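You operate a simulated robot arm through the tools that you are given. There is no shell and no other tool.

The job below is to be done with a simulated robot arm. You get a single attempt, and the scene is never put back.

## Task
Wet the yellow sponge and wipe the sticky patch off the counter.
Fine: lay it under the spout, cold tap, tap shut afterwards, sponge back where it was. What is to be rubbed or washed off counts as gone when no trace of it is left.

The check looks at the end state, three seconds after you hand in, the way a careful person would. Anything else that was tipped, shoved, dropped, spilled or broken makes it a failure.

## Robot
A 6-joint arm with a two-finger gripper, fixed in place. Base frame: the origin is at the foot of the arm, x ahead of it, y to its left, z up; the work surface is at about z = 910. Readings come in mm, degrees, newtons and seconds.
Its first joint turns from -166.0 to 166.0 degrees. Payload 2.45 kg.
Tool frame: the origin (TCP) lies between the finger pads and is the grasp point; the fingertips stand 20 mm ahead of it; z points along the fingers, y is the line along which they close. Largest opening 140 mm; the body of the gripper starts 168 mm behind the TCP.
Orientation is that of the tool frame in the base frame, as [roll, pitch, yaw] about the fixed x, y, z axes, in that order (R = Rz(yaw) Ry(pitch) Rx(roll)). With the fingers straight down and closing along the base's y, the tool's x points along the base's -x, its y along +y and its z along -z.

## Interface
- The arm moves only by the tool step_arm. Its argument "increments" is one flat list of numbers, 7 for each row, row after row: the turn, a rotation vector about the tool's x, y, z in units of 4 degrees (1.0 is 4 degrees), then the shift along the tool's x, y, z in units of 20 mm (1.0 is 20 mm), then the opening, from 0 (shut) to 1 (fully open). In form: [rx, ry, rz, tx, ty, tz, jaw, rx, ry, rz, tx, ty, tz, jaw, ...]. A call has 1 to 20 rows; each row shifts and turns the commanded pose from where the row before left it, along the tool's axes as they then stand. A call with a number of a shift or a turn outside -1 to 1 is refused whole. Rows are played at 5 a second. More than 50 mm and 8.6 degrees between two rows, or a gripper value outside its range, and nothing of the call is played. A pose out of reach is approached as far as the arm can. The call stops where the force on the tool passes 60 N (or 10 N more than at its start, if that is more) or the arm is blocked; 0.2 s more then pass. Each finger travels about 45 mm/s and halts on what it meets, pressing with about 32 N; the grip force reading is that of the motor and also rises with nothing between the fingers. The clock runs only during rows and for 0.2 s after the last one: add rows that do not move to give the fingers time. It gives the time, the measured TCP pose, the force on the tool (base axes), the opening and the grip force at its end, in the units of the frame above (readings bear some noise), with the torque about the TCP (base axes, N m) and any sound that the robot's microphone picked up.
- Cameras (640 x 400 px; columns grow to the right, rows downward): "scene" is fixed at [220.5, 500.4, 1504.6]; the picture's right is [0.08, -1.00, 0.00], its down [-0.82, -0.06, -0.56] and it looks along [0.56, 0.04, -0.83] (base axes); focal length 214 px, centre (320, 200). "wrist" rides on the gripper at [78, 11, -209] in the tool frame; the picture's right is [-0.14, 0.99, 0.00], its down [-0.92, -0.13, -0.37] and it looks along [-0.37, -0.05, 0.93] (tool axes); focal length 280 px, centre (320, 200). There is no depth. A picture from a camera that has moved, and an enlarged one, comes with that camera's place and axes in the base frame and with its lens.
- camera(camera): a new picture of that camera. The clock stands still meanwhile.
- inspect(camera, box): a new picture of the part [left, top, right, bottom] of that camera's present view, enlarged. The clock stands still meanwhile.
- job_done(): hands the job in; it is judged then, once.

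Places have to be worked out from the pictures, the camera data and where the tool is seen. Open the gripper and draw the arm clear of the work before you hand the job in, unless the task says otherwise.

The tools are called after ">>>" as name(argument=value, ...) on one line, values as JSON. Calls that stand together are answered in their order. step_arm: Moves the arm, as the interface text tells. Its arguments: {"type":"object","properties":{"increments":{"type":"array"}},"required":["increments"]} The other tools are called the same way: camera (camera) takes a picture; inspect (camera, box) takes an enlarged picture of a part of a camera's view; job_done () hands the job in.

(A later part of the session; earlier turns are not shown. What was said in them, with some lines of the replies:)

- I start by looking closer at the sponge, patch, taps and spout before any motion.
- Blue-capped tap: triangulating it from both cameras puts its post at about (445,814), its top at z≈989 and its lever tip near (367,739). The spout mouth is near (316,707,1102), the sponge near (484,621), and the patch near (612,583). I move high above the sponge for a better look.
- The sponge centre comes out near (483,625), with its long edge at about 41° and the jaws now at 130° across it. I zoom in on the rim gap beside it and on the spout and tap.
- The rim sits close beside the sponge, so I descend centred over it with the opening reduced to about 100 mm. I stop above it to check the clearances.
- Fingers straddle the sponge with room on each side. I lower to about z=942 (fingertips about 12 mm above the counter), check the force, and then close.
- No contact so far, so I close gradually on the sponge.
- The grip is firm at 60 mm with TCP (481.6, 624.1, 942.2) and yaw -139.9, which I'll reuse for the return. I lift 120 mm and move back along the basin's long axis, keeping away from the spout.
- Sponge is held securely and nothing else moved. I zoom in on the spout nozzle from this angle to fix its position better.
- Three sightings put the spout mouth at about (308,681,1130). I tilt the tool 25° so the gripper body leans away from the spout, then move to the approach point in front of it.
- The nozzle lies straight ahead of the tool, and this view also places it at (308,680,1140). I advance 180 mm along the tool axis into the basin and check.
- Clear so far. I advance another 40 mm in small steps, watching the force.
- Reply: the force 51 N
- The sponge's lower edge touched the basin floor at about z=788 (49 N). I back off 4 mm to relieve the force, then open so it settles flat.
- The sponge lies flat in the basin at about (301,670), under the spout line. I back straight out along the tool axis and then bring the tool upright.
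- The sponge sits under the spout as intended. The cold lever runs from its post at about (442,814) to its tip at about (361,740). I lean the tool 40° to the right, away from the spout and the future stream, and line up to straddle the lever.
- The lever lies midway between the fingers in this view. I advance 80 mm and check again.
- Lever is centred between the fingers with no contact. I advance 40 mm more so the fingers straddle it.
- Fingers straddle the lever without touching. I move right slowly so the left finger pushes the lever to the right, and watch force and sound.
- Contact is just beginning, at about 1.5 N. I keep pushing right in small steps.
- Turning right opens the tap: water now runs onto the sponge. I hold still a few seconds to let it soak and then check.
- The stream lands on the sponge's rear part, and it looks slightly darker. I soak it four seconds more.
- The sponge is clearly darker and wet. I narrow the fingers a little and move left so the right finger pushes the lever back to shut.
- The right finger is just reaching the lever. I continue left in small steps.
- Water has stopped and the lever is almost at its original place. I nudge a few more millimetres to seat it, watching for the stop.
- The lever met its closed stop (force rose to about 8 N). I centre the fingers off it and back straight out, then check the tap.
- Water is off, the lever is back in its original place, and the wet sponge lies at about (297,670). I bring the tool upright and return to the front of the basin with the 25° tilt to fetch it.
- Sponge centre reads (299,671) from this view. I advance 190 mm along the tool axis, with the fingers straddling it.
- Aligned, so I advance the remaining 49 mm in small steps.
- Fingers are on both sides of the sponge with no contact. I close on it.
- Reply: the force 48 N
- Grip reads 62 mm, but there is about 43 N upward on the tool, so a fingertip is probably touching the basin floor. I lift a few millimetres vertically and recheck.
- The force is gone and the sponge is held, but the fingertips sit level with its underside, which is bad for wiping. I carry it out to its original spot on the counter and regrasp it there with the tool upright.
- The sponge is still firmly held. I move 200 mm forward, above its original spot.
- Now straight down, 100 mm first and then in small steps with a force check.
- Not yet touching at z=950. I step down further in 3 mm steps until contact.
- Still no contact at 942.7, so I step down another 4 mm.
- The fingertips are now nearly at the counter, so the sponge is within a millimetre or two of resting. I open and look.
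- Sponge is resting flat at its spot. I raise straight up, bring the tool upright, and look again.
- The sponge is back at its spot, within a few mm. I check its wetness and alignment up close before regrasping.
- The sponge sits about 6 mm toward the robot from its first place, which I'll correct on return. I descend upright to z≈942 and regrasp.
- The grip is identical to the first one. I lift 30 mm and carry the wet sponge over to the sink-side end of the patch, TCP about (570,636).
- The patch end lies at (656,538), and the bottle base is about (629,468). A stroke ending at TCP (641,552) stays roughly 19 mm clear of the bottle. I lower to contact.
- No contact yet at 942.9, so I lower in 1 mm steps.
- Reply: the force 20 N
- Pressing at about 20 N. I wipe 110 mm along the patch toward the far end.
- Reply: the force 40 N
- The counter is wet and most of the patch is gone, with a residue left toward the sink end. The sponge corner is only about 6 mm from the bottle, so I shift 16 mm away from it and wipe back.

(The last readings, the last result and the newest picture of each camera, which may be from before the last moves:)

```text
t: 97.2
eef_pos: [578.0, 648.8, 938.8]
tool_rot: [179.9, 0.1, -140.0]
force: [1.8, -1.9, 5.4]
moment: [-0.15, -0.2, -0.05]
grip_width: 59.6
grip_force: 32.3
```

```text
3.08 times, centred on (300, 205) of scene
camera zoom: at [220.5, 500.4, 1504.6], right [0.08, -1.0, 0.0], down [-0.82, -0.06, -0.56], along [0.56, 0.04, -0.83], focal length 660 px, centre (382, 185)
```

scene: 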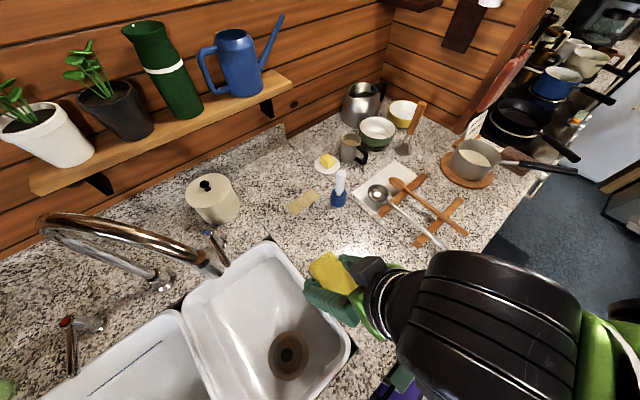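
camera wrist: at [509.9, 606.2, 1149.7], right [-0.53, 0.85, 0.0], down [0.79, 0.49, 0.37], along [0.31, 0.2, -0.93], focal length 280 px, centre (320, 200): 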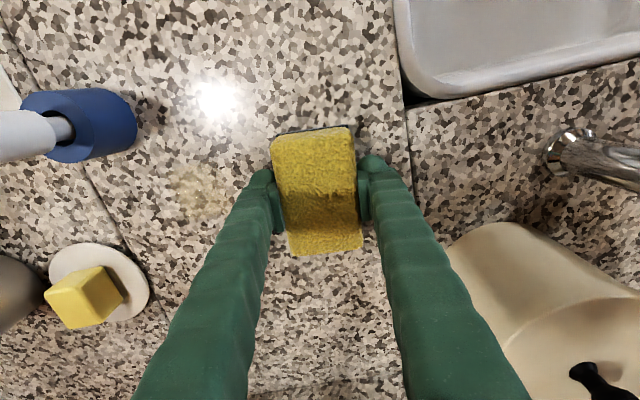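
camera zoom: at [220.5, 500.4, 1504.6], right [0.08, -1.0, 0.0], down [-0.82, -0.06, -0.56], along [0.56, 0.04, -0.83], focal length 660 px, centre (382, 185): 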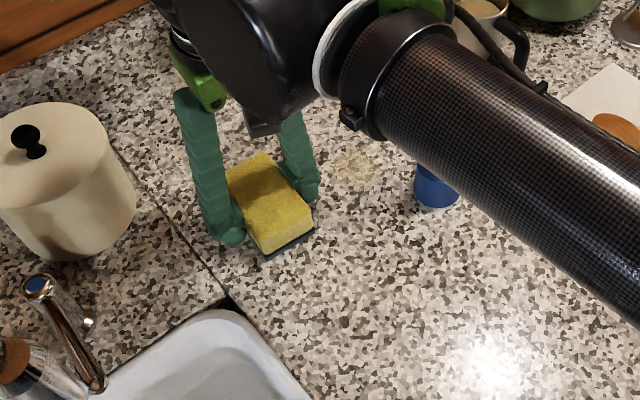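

Only a faint trace is left near the far end, around (637,554), and the force has dropped to 5 N. I press about 1.5 mm more and stroke forth again.

>>> step_arm(increments=[0, 0, 0, 0, 0, 0.07, 0.32, 0, 0, 0, 0, -0.5, 0, 0.32, 0, 0, 0, 0, -0.5, 0, 0.32, 0, 0, 0, 0, -0.5, 0, 0.32, 0, 0, 0, 0, -0.5, 0, 0.32, 0, 0, 0, 0, -0.5, 0, 0.32, 0, 0, 0, 0, -0.5, 0, 0.32, 0, 0, 0, 0, -0.5, 0, 0.32, 0, 0, 0, 0, -0.5, 0, 0.32, 0, 0, 0, 0, -0.5, 0, 0.32, 0, 0, 0, 0, -0.5, 0, 0.32, 0, 0, 0, 0, -0.5, 0, 0.32, 0, 0, 0, 0, 0, 0, 0.32])

>>> camera(camera="wrist")

>>> inspect(camera="scene", box=[220, 140, 380, 270])

```text
t: 100.0
eef_pos: [648.8, 565.7, 937.1]
tool_rot: [-179.9, 0.1, -140.0]
force: [-4.8, 2.9, 19.7]
moment: [-0.15, -0.14, 0.1]
grip_width: 59.8
grip_force: 32.1
```

```text
taken
camera wrist: at [581.5, 523.8, 1148.8], right [-0.53, 0.85, 0.0], down [0.79, 0.49, 0.37], along [0.31, 0.2, -0.93], focal length 280 px, centre (320, 200)
```

wrist: 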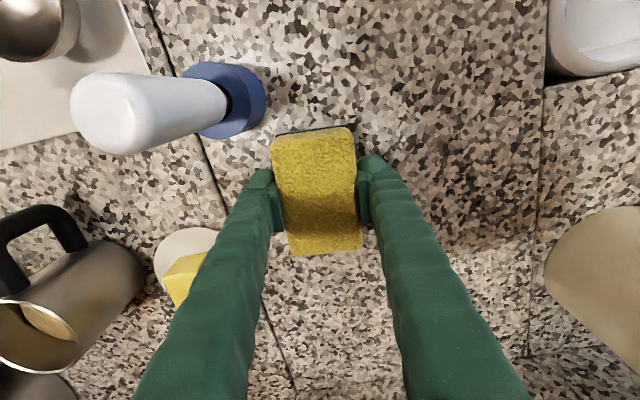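

```text
3.08 times, centred on (300, 205) of scene
camera zoom: at [220.5, 500.4, 1504.6], right [0.08, -1.0, 0.0], down [-0.82, -0.06, -0.56], along [0.56, 0.04, -0.83], focal length 660 px, centre (382, 185)
```

zoom: 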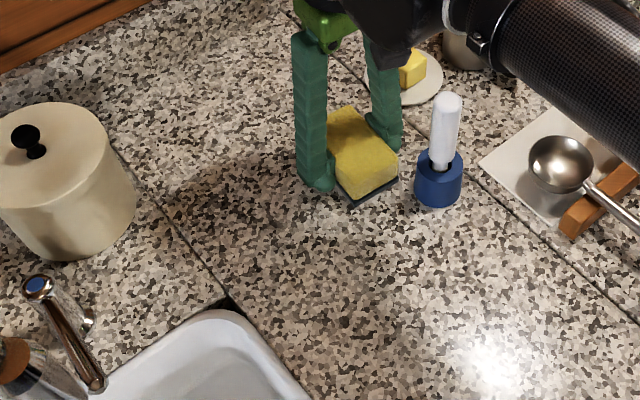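

Looks clean where visible, so I wipe back to the sink end and check the far end.

>>> step_arm(increments=[0, 0, 0, 0, 0.5, 0, 0.32, 0, 0, 0, 0, 0.5, 0, 0.32, 0, 0, 0, 0, 0.5, 0, 0.32, 0, 0, 0, 0, 0.5, 0, 0.32, 0, 0, 0, 0, 0.5, 0, 0.32, 0, 0, 0, 0, 0.5, 0, 0.32, 0, 0, 0, 0, 0.5, 0, 0.32, 0, 0, 0, 0, 0.5, 0, 0.32, 0, 0, 0, 0, 0.5, 0, 0.32, 0, 0, 0, 0, 0.5, 0, 0.32, 0, 0, 0, 0, 0.5, 0, 0.32, 0, 0, 0, 0, 0, 0, 0.32])

>>> camera(camera="wrist")

>>> inspect(camera="scene", box=[240, 150, 360, 240])

```text
t: 102.6
eef_pos: [579.5, 649.8, 938.6]
tool_rot: [179.8, 0.0, -139.9]
force: [0.4, 0.6, -0.3]
moment: [-0.02, 0.0, -0.03]
grip_width: 59.5
grip_force: 32.5
```

```text
taken
camera wrist: at [512.4, 607.0, 1149.4], right [-0.53, 0.85, 0.0], down [0.79, 0.49, 0.37], along [0.31, 0.2, -0.93], focal length 280 px, centre (320, 200)
```

wrist: 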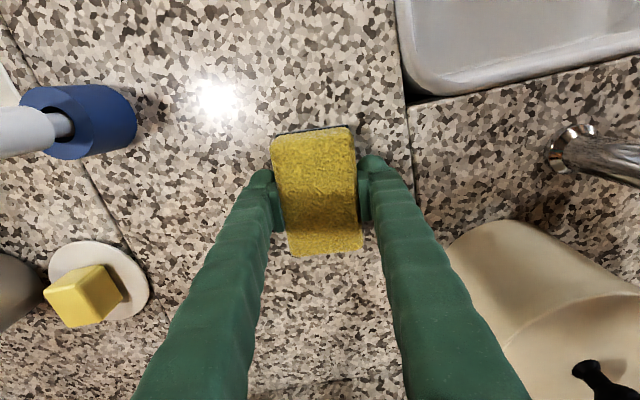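

```text
4.44 times, centred on (300, 195) of scene
camera zoom: at [220.5, 500.4, 1504.6], right [0.08, -1.0, 0.0], down [-0.82, -0.06, -0.56], along [0.56, 0.04, -0.83], focal length 953 px, centre (409, 222)
```

zoom: 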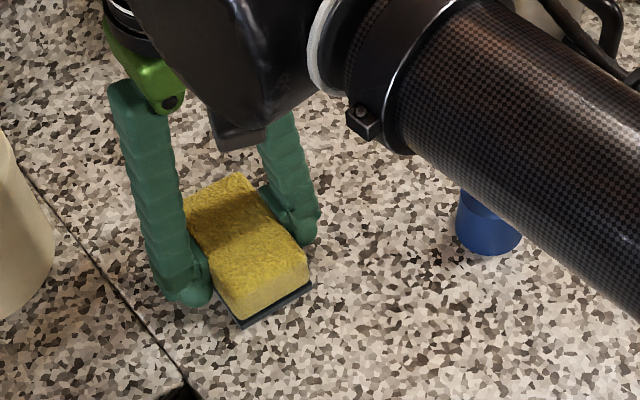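

Far end now looks clean. I zoom in for any faint trace.

>>> inspect(camera="wrist", box=[120, 110, 280, 250])

```text
2.86 times, centred on (200, 180) of wrist
camera zoom: at [512.4, 607.0, 1149.4], right [-0.53, 0.85, 0.0], down [0.79, 0.49, 0.37], along [0.31, 0.2, -0.93], focal length 801 px, centre (663, 257)
```

zoom: 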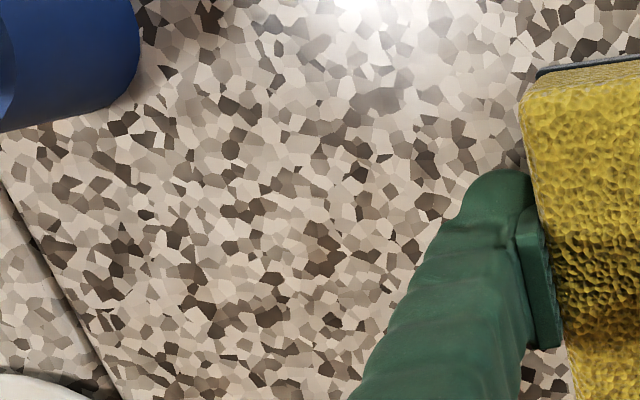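

That end is clean. I do one more pressed stroke forth and back over the whole patch to be safe.

>>> step_arm(increments=[0, 0, 0, 0, 0, 0.08, 0.32, 0, 0, 0, 0.2, -0.3, 0, 0.32, 0, 0, 0, 0, -0.5, 0, 0.32, 0, 0, 0, 0, -0.5, 0, 0.32, 0, 0, 0, 0, -0.5, 0, 0.32, 0, 0, 0, 0, -0.5, 0, 0.32, 0, 0, 0, 0, -0.5, 0, 0.32, 0, 0, 0, 0, -0.5, 0, 0.32, 0, 0, 0, 0, -0.5, 0, 0.32, 0, 0, 0, 0, -0.5, 0, 0.32, 0, 0, 0, 0, -0.5, 0, 0.32, 0, 0, 0, 0, -0.4, 0, 0.32, 0, 0, 0, 0, 0, 0, 0.32])

>>> inspect(camera="scene", box=[240, 150, 360, 240])

>>> camera(camera="wrist")

```text
t: 105.4
eef_pos: [640.4, 565.8, 937.4]
tool_rot: [-179.9, 0.1, -139.8]
force: [-5.7, 6.3, 25.3]
moment: [-0.14, -0.1, -0.06]
grip_width: 60.0
grip_force: 32.1
```

```text
4.44 times, centred on (300, 195) of scene
camera zoom: at [220.5, 500.4, 1504.6], right [0.08, -1.0, 0.0], down [-0.82, -0.06, -0.56], along [0.56, 0.04, -0.83], focal length 953 px, centre (409, 222)
```

zoom: 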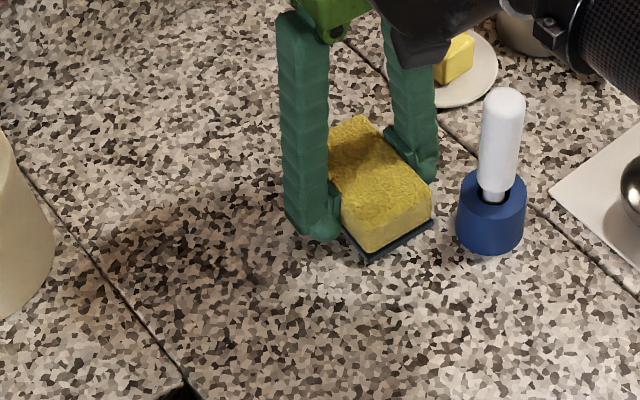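

```text
taken
camera wrist: at [573.8, 524.0, 1148.0], right [-0.53, 0.85, 0.0], down [0.79, 0.49, 0.37], along [0.31, 0.2, -0.93], focal length 280 px, centre (320, 200)
```

wrist: 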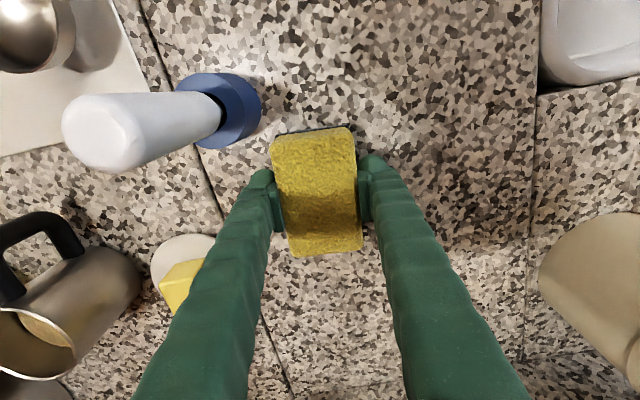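

Patch area is clean (the dark band is only the arm's shadow). I lift and carry the sponge back above its original place.

>>> step_arm(increments=[0, 0, 0, 0, 0, -0.5, 0.32, 0, 0, 0, 0, 0, -1, 0.32, 0, 0, 0, 0.525, 0.918, 0, 0.32, 0, 0, 0, 0.525, 0.918, 0, 0.32, 0, 0, 0, 0.525, 0.918, 0, 0.32, 0, 0, 0, 0.525, 0.918, 0, 0.32, 0, 0, 0, 0.525, 0.918, 0, 0.32, 0, 0, 0, 0.525, 0.918, 0, 0.32, 0, 0, 0, 0.525, 0.918, 0, 0.32, 0, 0, 0, 0.525, 0.918, 0, 0.32, 0, 0, 0, 0, 0, 0, 0.32, 0, 0, 0, 0, 0, 0, 0.32])

>>> camera(camera="wrist")

>>> inspect(camera="scene", box=[240, 150, 360, 240])

```text
t: 108.0
eef_pos: [485.6, 624.6, 967.9]
tool_rot: [179.9, 0.0, -139.9]
force: [0.7, -0.2, 0.7]
moment: [-0.01, 0.0, -0.02]
grip_width: 59.4
grip_force: 32.0
```

```text
taken
camera wrist: at [417.2, 582.7, 1179.0], right [-0.53, 0.85, 0.0], down [0.79, 0.49, 0.37], along [0.31, 0.2, -0.93], focal length 280 px, centre (320, 200)
```

wrist: 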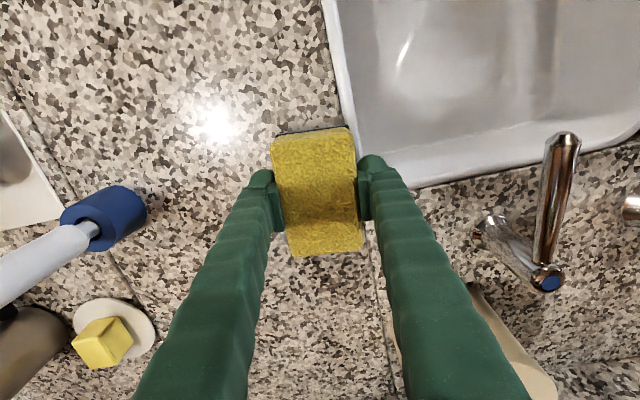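

```text
4.44 times, centred on (300, 195) of scene
camera zoom: at [220.5, 500.4, 1504.6], right [0.08, -1.0, 0.0], down [-0.82, -0.06, -0.56], along [0.56, 0.04, -0.83], focal length 953 px, centre (409, 222)
```

zoom: 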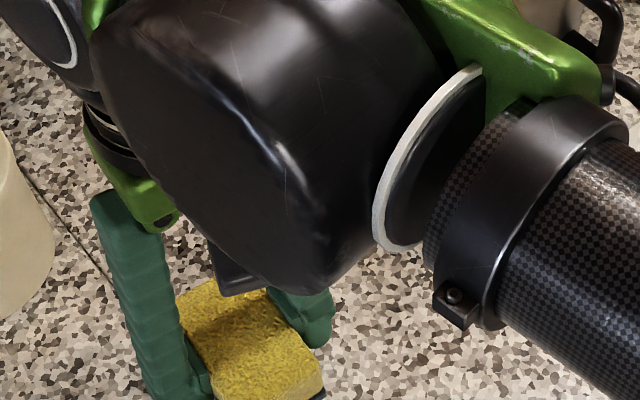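

Over the original pose within about 1 mm, and the wiped area in view is clean. I lower the sponge to the counter.

>>> step_arm(increments=[0, 0, 0, 0.06, 0, 0.8, 0.32, 0, 0, 0, 0, 0, 0.4, 0.32, 0, 0, 0, 0, 0, 0.1, 0.32, 0, 0, 0, 0, 0, 0, 0.32])

>>> step_arm(increments=[0, 0, 0, 0, 0, 0.06, 0.32, 0, 0, 0, 0, 0, 0.06, 0.32, 0, 0, 0, 0, 0, 0, 0.32])

```text
t: 109.0
eef_pos: [484.0, 624.8, 939.9]
tool_rot: [179.8, 0.0, -139.9]
force: [0.8, -0.1, -0.2]
moment: [0.02, 0.01, 0.01]
grip_width: 59.4
grip_force: 31.9
```

```text
t: 109.8
eef_pos: [484.0, 625.5, 939.5]
tool_rot: [179.8, 0.1, -139.9]
force: [0.5, 1.7, 3.8]
moment: [0.03, 0.24, -0.03]
grip_width: 59.5
grip_force: 32.0
```

Light contact, about 4 N. I release and check the placement.

>>> step_arm(increments=[0, 0, 0, 0, 0, 0, 0.4, 0, 0, 0, 0, 0, 0, 0.5, 0, 0, 0, 0, 0, 0, 0.6, 0, 0, 0, 0, 0, 0, 0.7, 0, 0, 0, 0, 0, 0, 0.7, 0, 0, 0, 0, 0, 0, 0.7])

>>> camera(camera="wrist")

```text
t: 111.2
eef_pos: [484.7, 624.1, 938.7]
tool_rot: [179.9, 0.1, -139.9]
force: [-0.1, -0.2, -0.5]
moment: [0.0, 0.01, 0.03]
grip_width: 98.1
grip_force: 0.1
```

```text
taken
camera wrist: at [416.6, 582.7, 1149.3], right [-0.53, 0.85, 0.0], down [0.79, 0.49, 0.37], along [0.31, 0.2, -0.93], focal length 280 px, centre (320, 200)
```

wrist: 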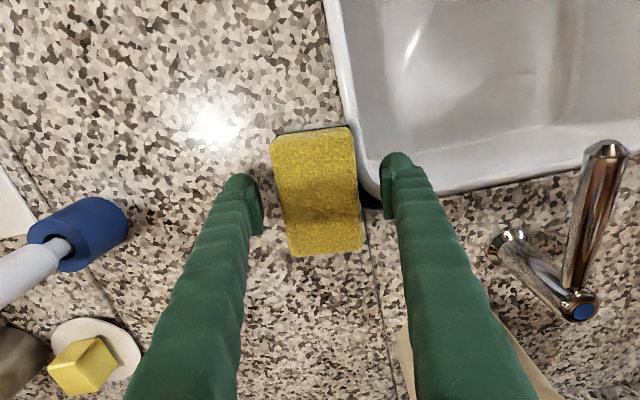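

The sponge is released in its original place. I raise straight up and then withdraw toward the starting pose.

>>> step_arm(increments=[0, 0, 0, 0, 0, -0.5, 0.7, 0, 0, 0, 0, 0, -1, 0.7, 0, 0, 0, 0, 0, -1, 0.7, 0, 0, 0, 0, 0, -1, 0.7, 0, 0, 0, 0, 0, -1, 0.7, 0, 0, 0, 0, 0, -1, 0.7, 0, 0, 0, 0, 0, -1, 0.7, 0, 0, 0, 0, 0, -1, 0.7, 0, 0, 0, 0, 0, -1, 0.7, 0, 0, 0, 0, 0, -1, 0.8, 0, 0, 0, 0, 0, -1, 0.9, 0, 0, 0, 0, 0, -1, 1, 0, 0, 0, 0, 0, -1, 1, 0, 0, 0, 0, 0, 0, 1])

>>> camera(camera="wrist")

>>> inspect(camera="wrist", box=[200, 100, 360, 240])

>>> camera(camera="scene")

```text
t: 114.2
eef_pos: [482.7, 624.6, 1187.7]
tool_rot: [179.9, 0.0, -139.9]
force: [0.1, -1.1, -0.3]
moment: [-0.02, 0.01, -0.02]
grip_width: 140.1
grip_force: 0.1
```

```text
taken
camera wrist: at [415.2, 582.3, 1398.7], right [-0.53, 0.85, 0.0], down [0.79, 0.49, 0.37], along [0.31, 0.2, -0.93], focal length 280 px, centre (320, 200)
```

wrist: 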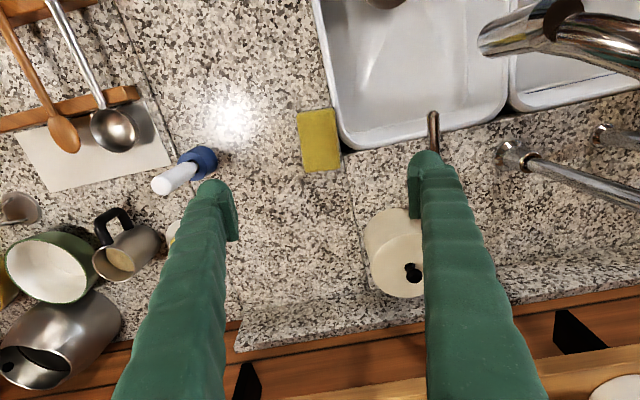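

```text
2.86 times, centred on (280, 170) of wrist
camera zoom: at [415.2, 582.3, 1398.7], right [-0.53, 0.85, 0.0], down [0.79, 0.49, 0.37], along [0.31, 0.2, -0.93], focal length 801 px, centre (434, 286)
```

zoom: 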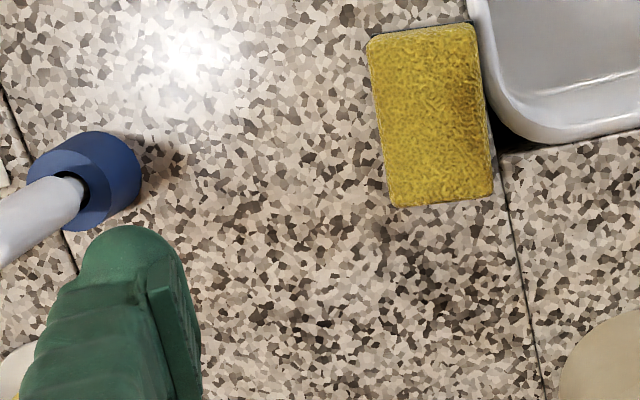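

```text
taken
```

scene: 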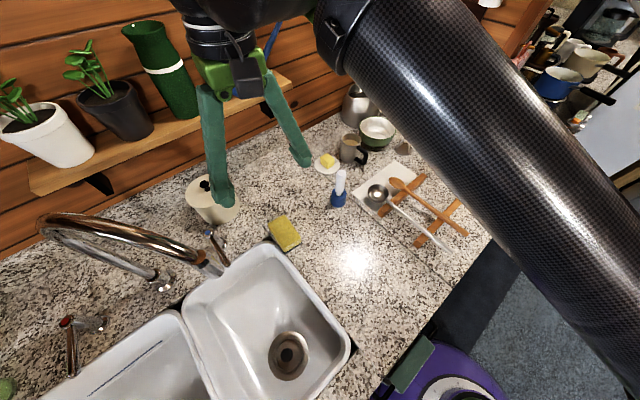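

The patch is gone and the sponge sits at the original coordinates: (480,624) now, (481,625) before. I withdraw to the starting pose for an unobstructed last look.

>>> step_arm(increments=[0, 0, 1, 0, 0, -0.3, 1, 0, 0, 1, 0, 0, -0.3, 1, 0, 0, 1, 0, 0, -0.3, 1, 0, 0, 1, 0, 0, -0.3, 1, 0, 0, 1, 0, 0, -0.3, 1, 0, 0, 1, 0, 0, -0.3, 1, 0, 0, 1, 0, 0, -0.3, 1, 0, 0, 1, 0, 0, -0.3, 1, 0, 0, 1, 0, 0, -0.3, 1, 0, 0, 1, 0, 0, 0, 1])

>>> step_arm(increments=[0, 0, 0, 0.45, -0.96, 0, 1, 0, 0, 0, 0.45, -0.96, 0, 1, 0, 0, 0, 0.45, -0.96, 0, 1, 0, 0, 0, 0.45, -0.96, 0, 1, 0, 0, 0, 0.45, -0.96, 0, 1, 0, 0, 0, 0.45, -0.96, 0, 1, 0, 0, 0, 0.45, -0.96, 0, 1, 0, 0, 0, 0.45, -0.96, 0, 1, 0, 0, 0, 0.45, -0.96, 0, 1, 0, 0, 0, 0.45, -0.96, 0, 1, 0, 0, 0, 0.45, -0.96, 0, 1, 0, 0, 0, 0, 0, 0, 1])

>>> camera(camera="scene")

>>> inspect(camera="scene", box=[160, 140, 360, 280])

>>> inspect(camera="wrist", box=[300, 140, 480, 300])

```text
t: 116.4
eef_pos: [482.4, 625.3, 1243.0]
tool_rot: [179.9, 0.0, 180.0]
force: [-0.9, -0.1, 0.1]
moment: [-0.02, 0.01, -0.02]
grip_width: 140.2
grip_force: 0.0
```

```text
t: 119.0
eef_pos: [386.6, 412.3, 1243.2]
tool_rot: [179.8, 0.0, -179.9]
force: [-0.3, -0.5, -0.5]
moment: [0.01, -0.02, 0.02]
grip_width: 140.2
grip_force: 0.1
```

```text
taken
```

scene: 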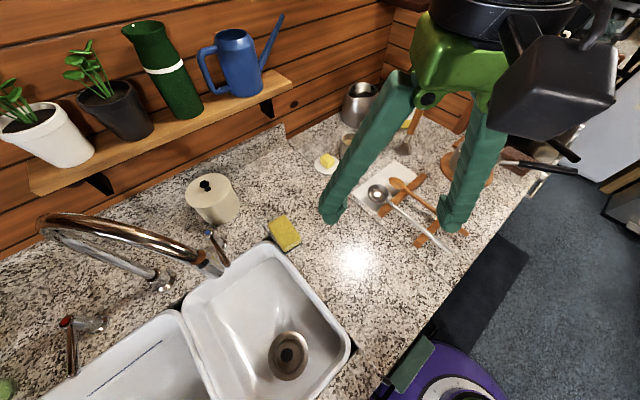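

```text
2.86 times, centred on (260, 210) of scene
camera zoom: at [220.5, 500.4, 1504.6], right [0.08, -1.0, 0.0], down [-0.82, -0.06, -0.56], along [0.56, 0.04, -0.83], focal length 613 px, centre (491, 171)
```

zoom: 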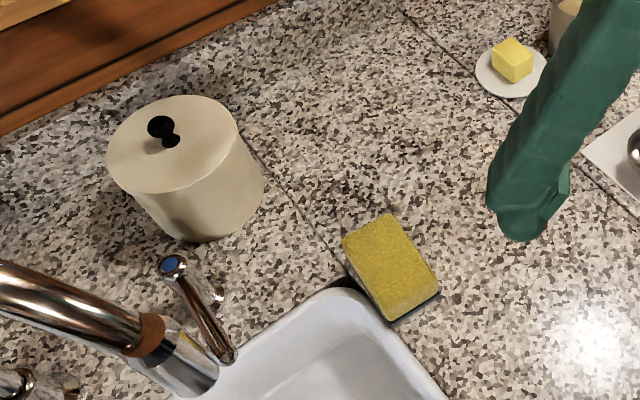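

```text
2.50 times, centred on (390, 220) of wrist
camera zoom: at [306.2, 424.4, 1453.6], right [0.14, 0.99, 0.0], down [0.92, -0.13, 0.37], along [0.37, -0.05, -0.93], focal length 701 px, centre (145, 150)
```

zoom: 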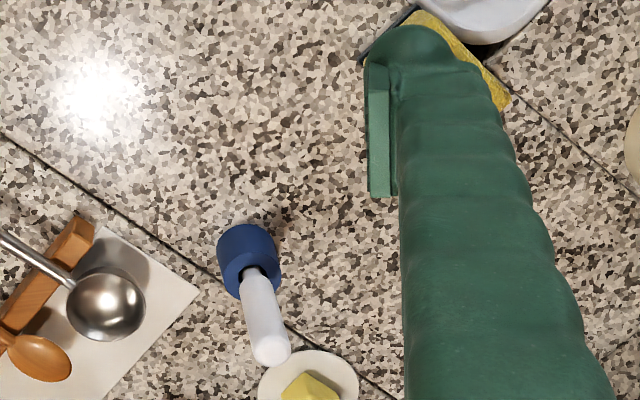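

From the starting pose the view matches the first picture: sponge in place, lever shut, no water running, other items unmoved. No trace of the patch shows, the gripper is open and the arm is clear, so I hand in.

>>> job_done()

```text
The job is handed in.
```

I wet the yellow sponge under the cold tap and wiped the sticky patch off the counter. No trace of it shows in the last pictures.

- **Sponge:** I laid it in the basin under the spout for about ten seconds of running water. It is now back on the counter within about 2 mm of where it was, still wet.
- **Tap:** The cold lever is back at its closed stop and no water is running.
- **Patch:** It took several strokes back and forth. The closest the sponge came to the blue-and-white bottle beside the patch was about 6 mm.
- **Other items:** Nothing else appears moved compared with the first picture.

One detour: my first grip in the basin was too low for wiping. I set the sponge down at its own spot, took a better grip there, and then wiped.

The gripper is open and the arm is back at its starting position.
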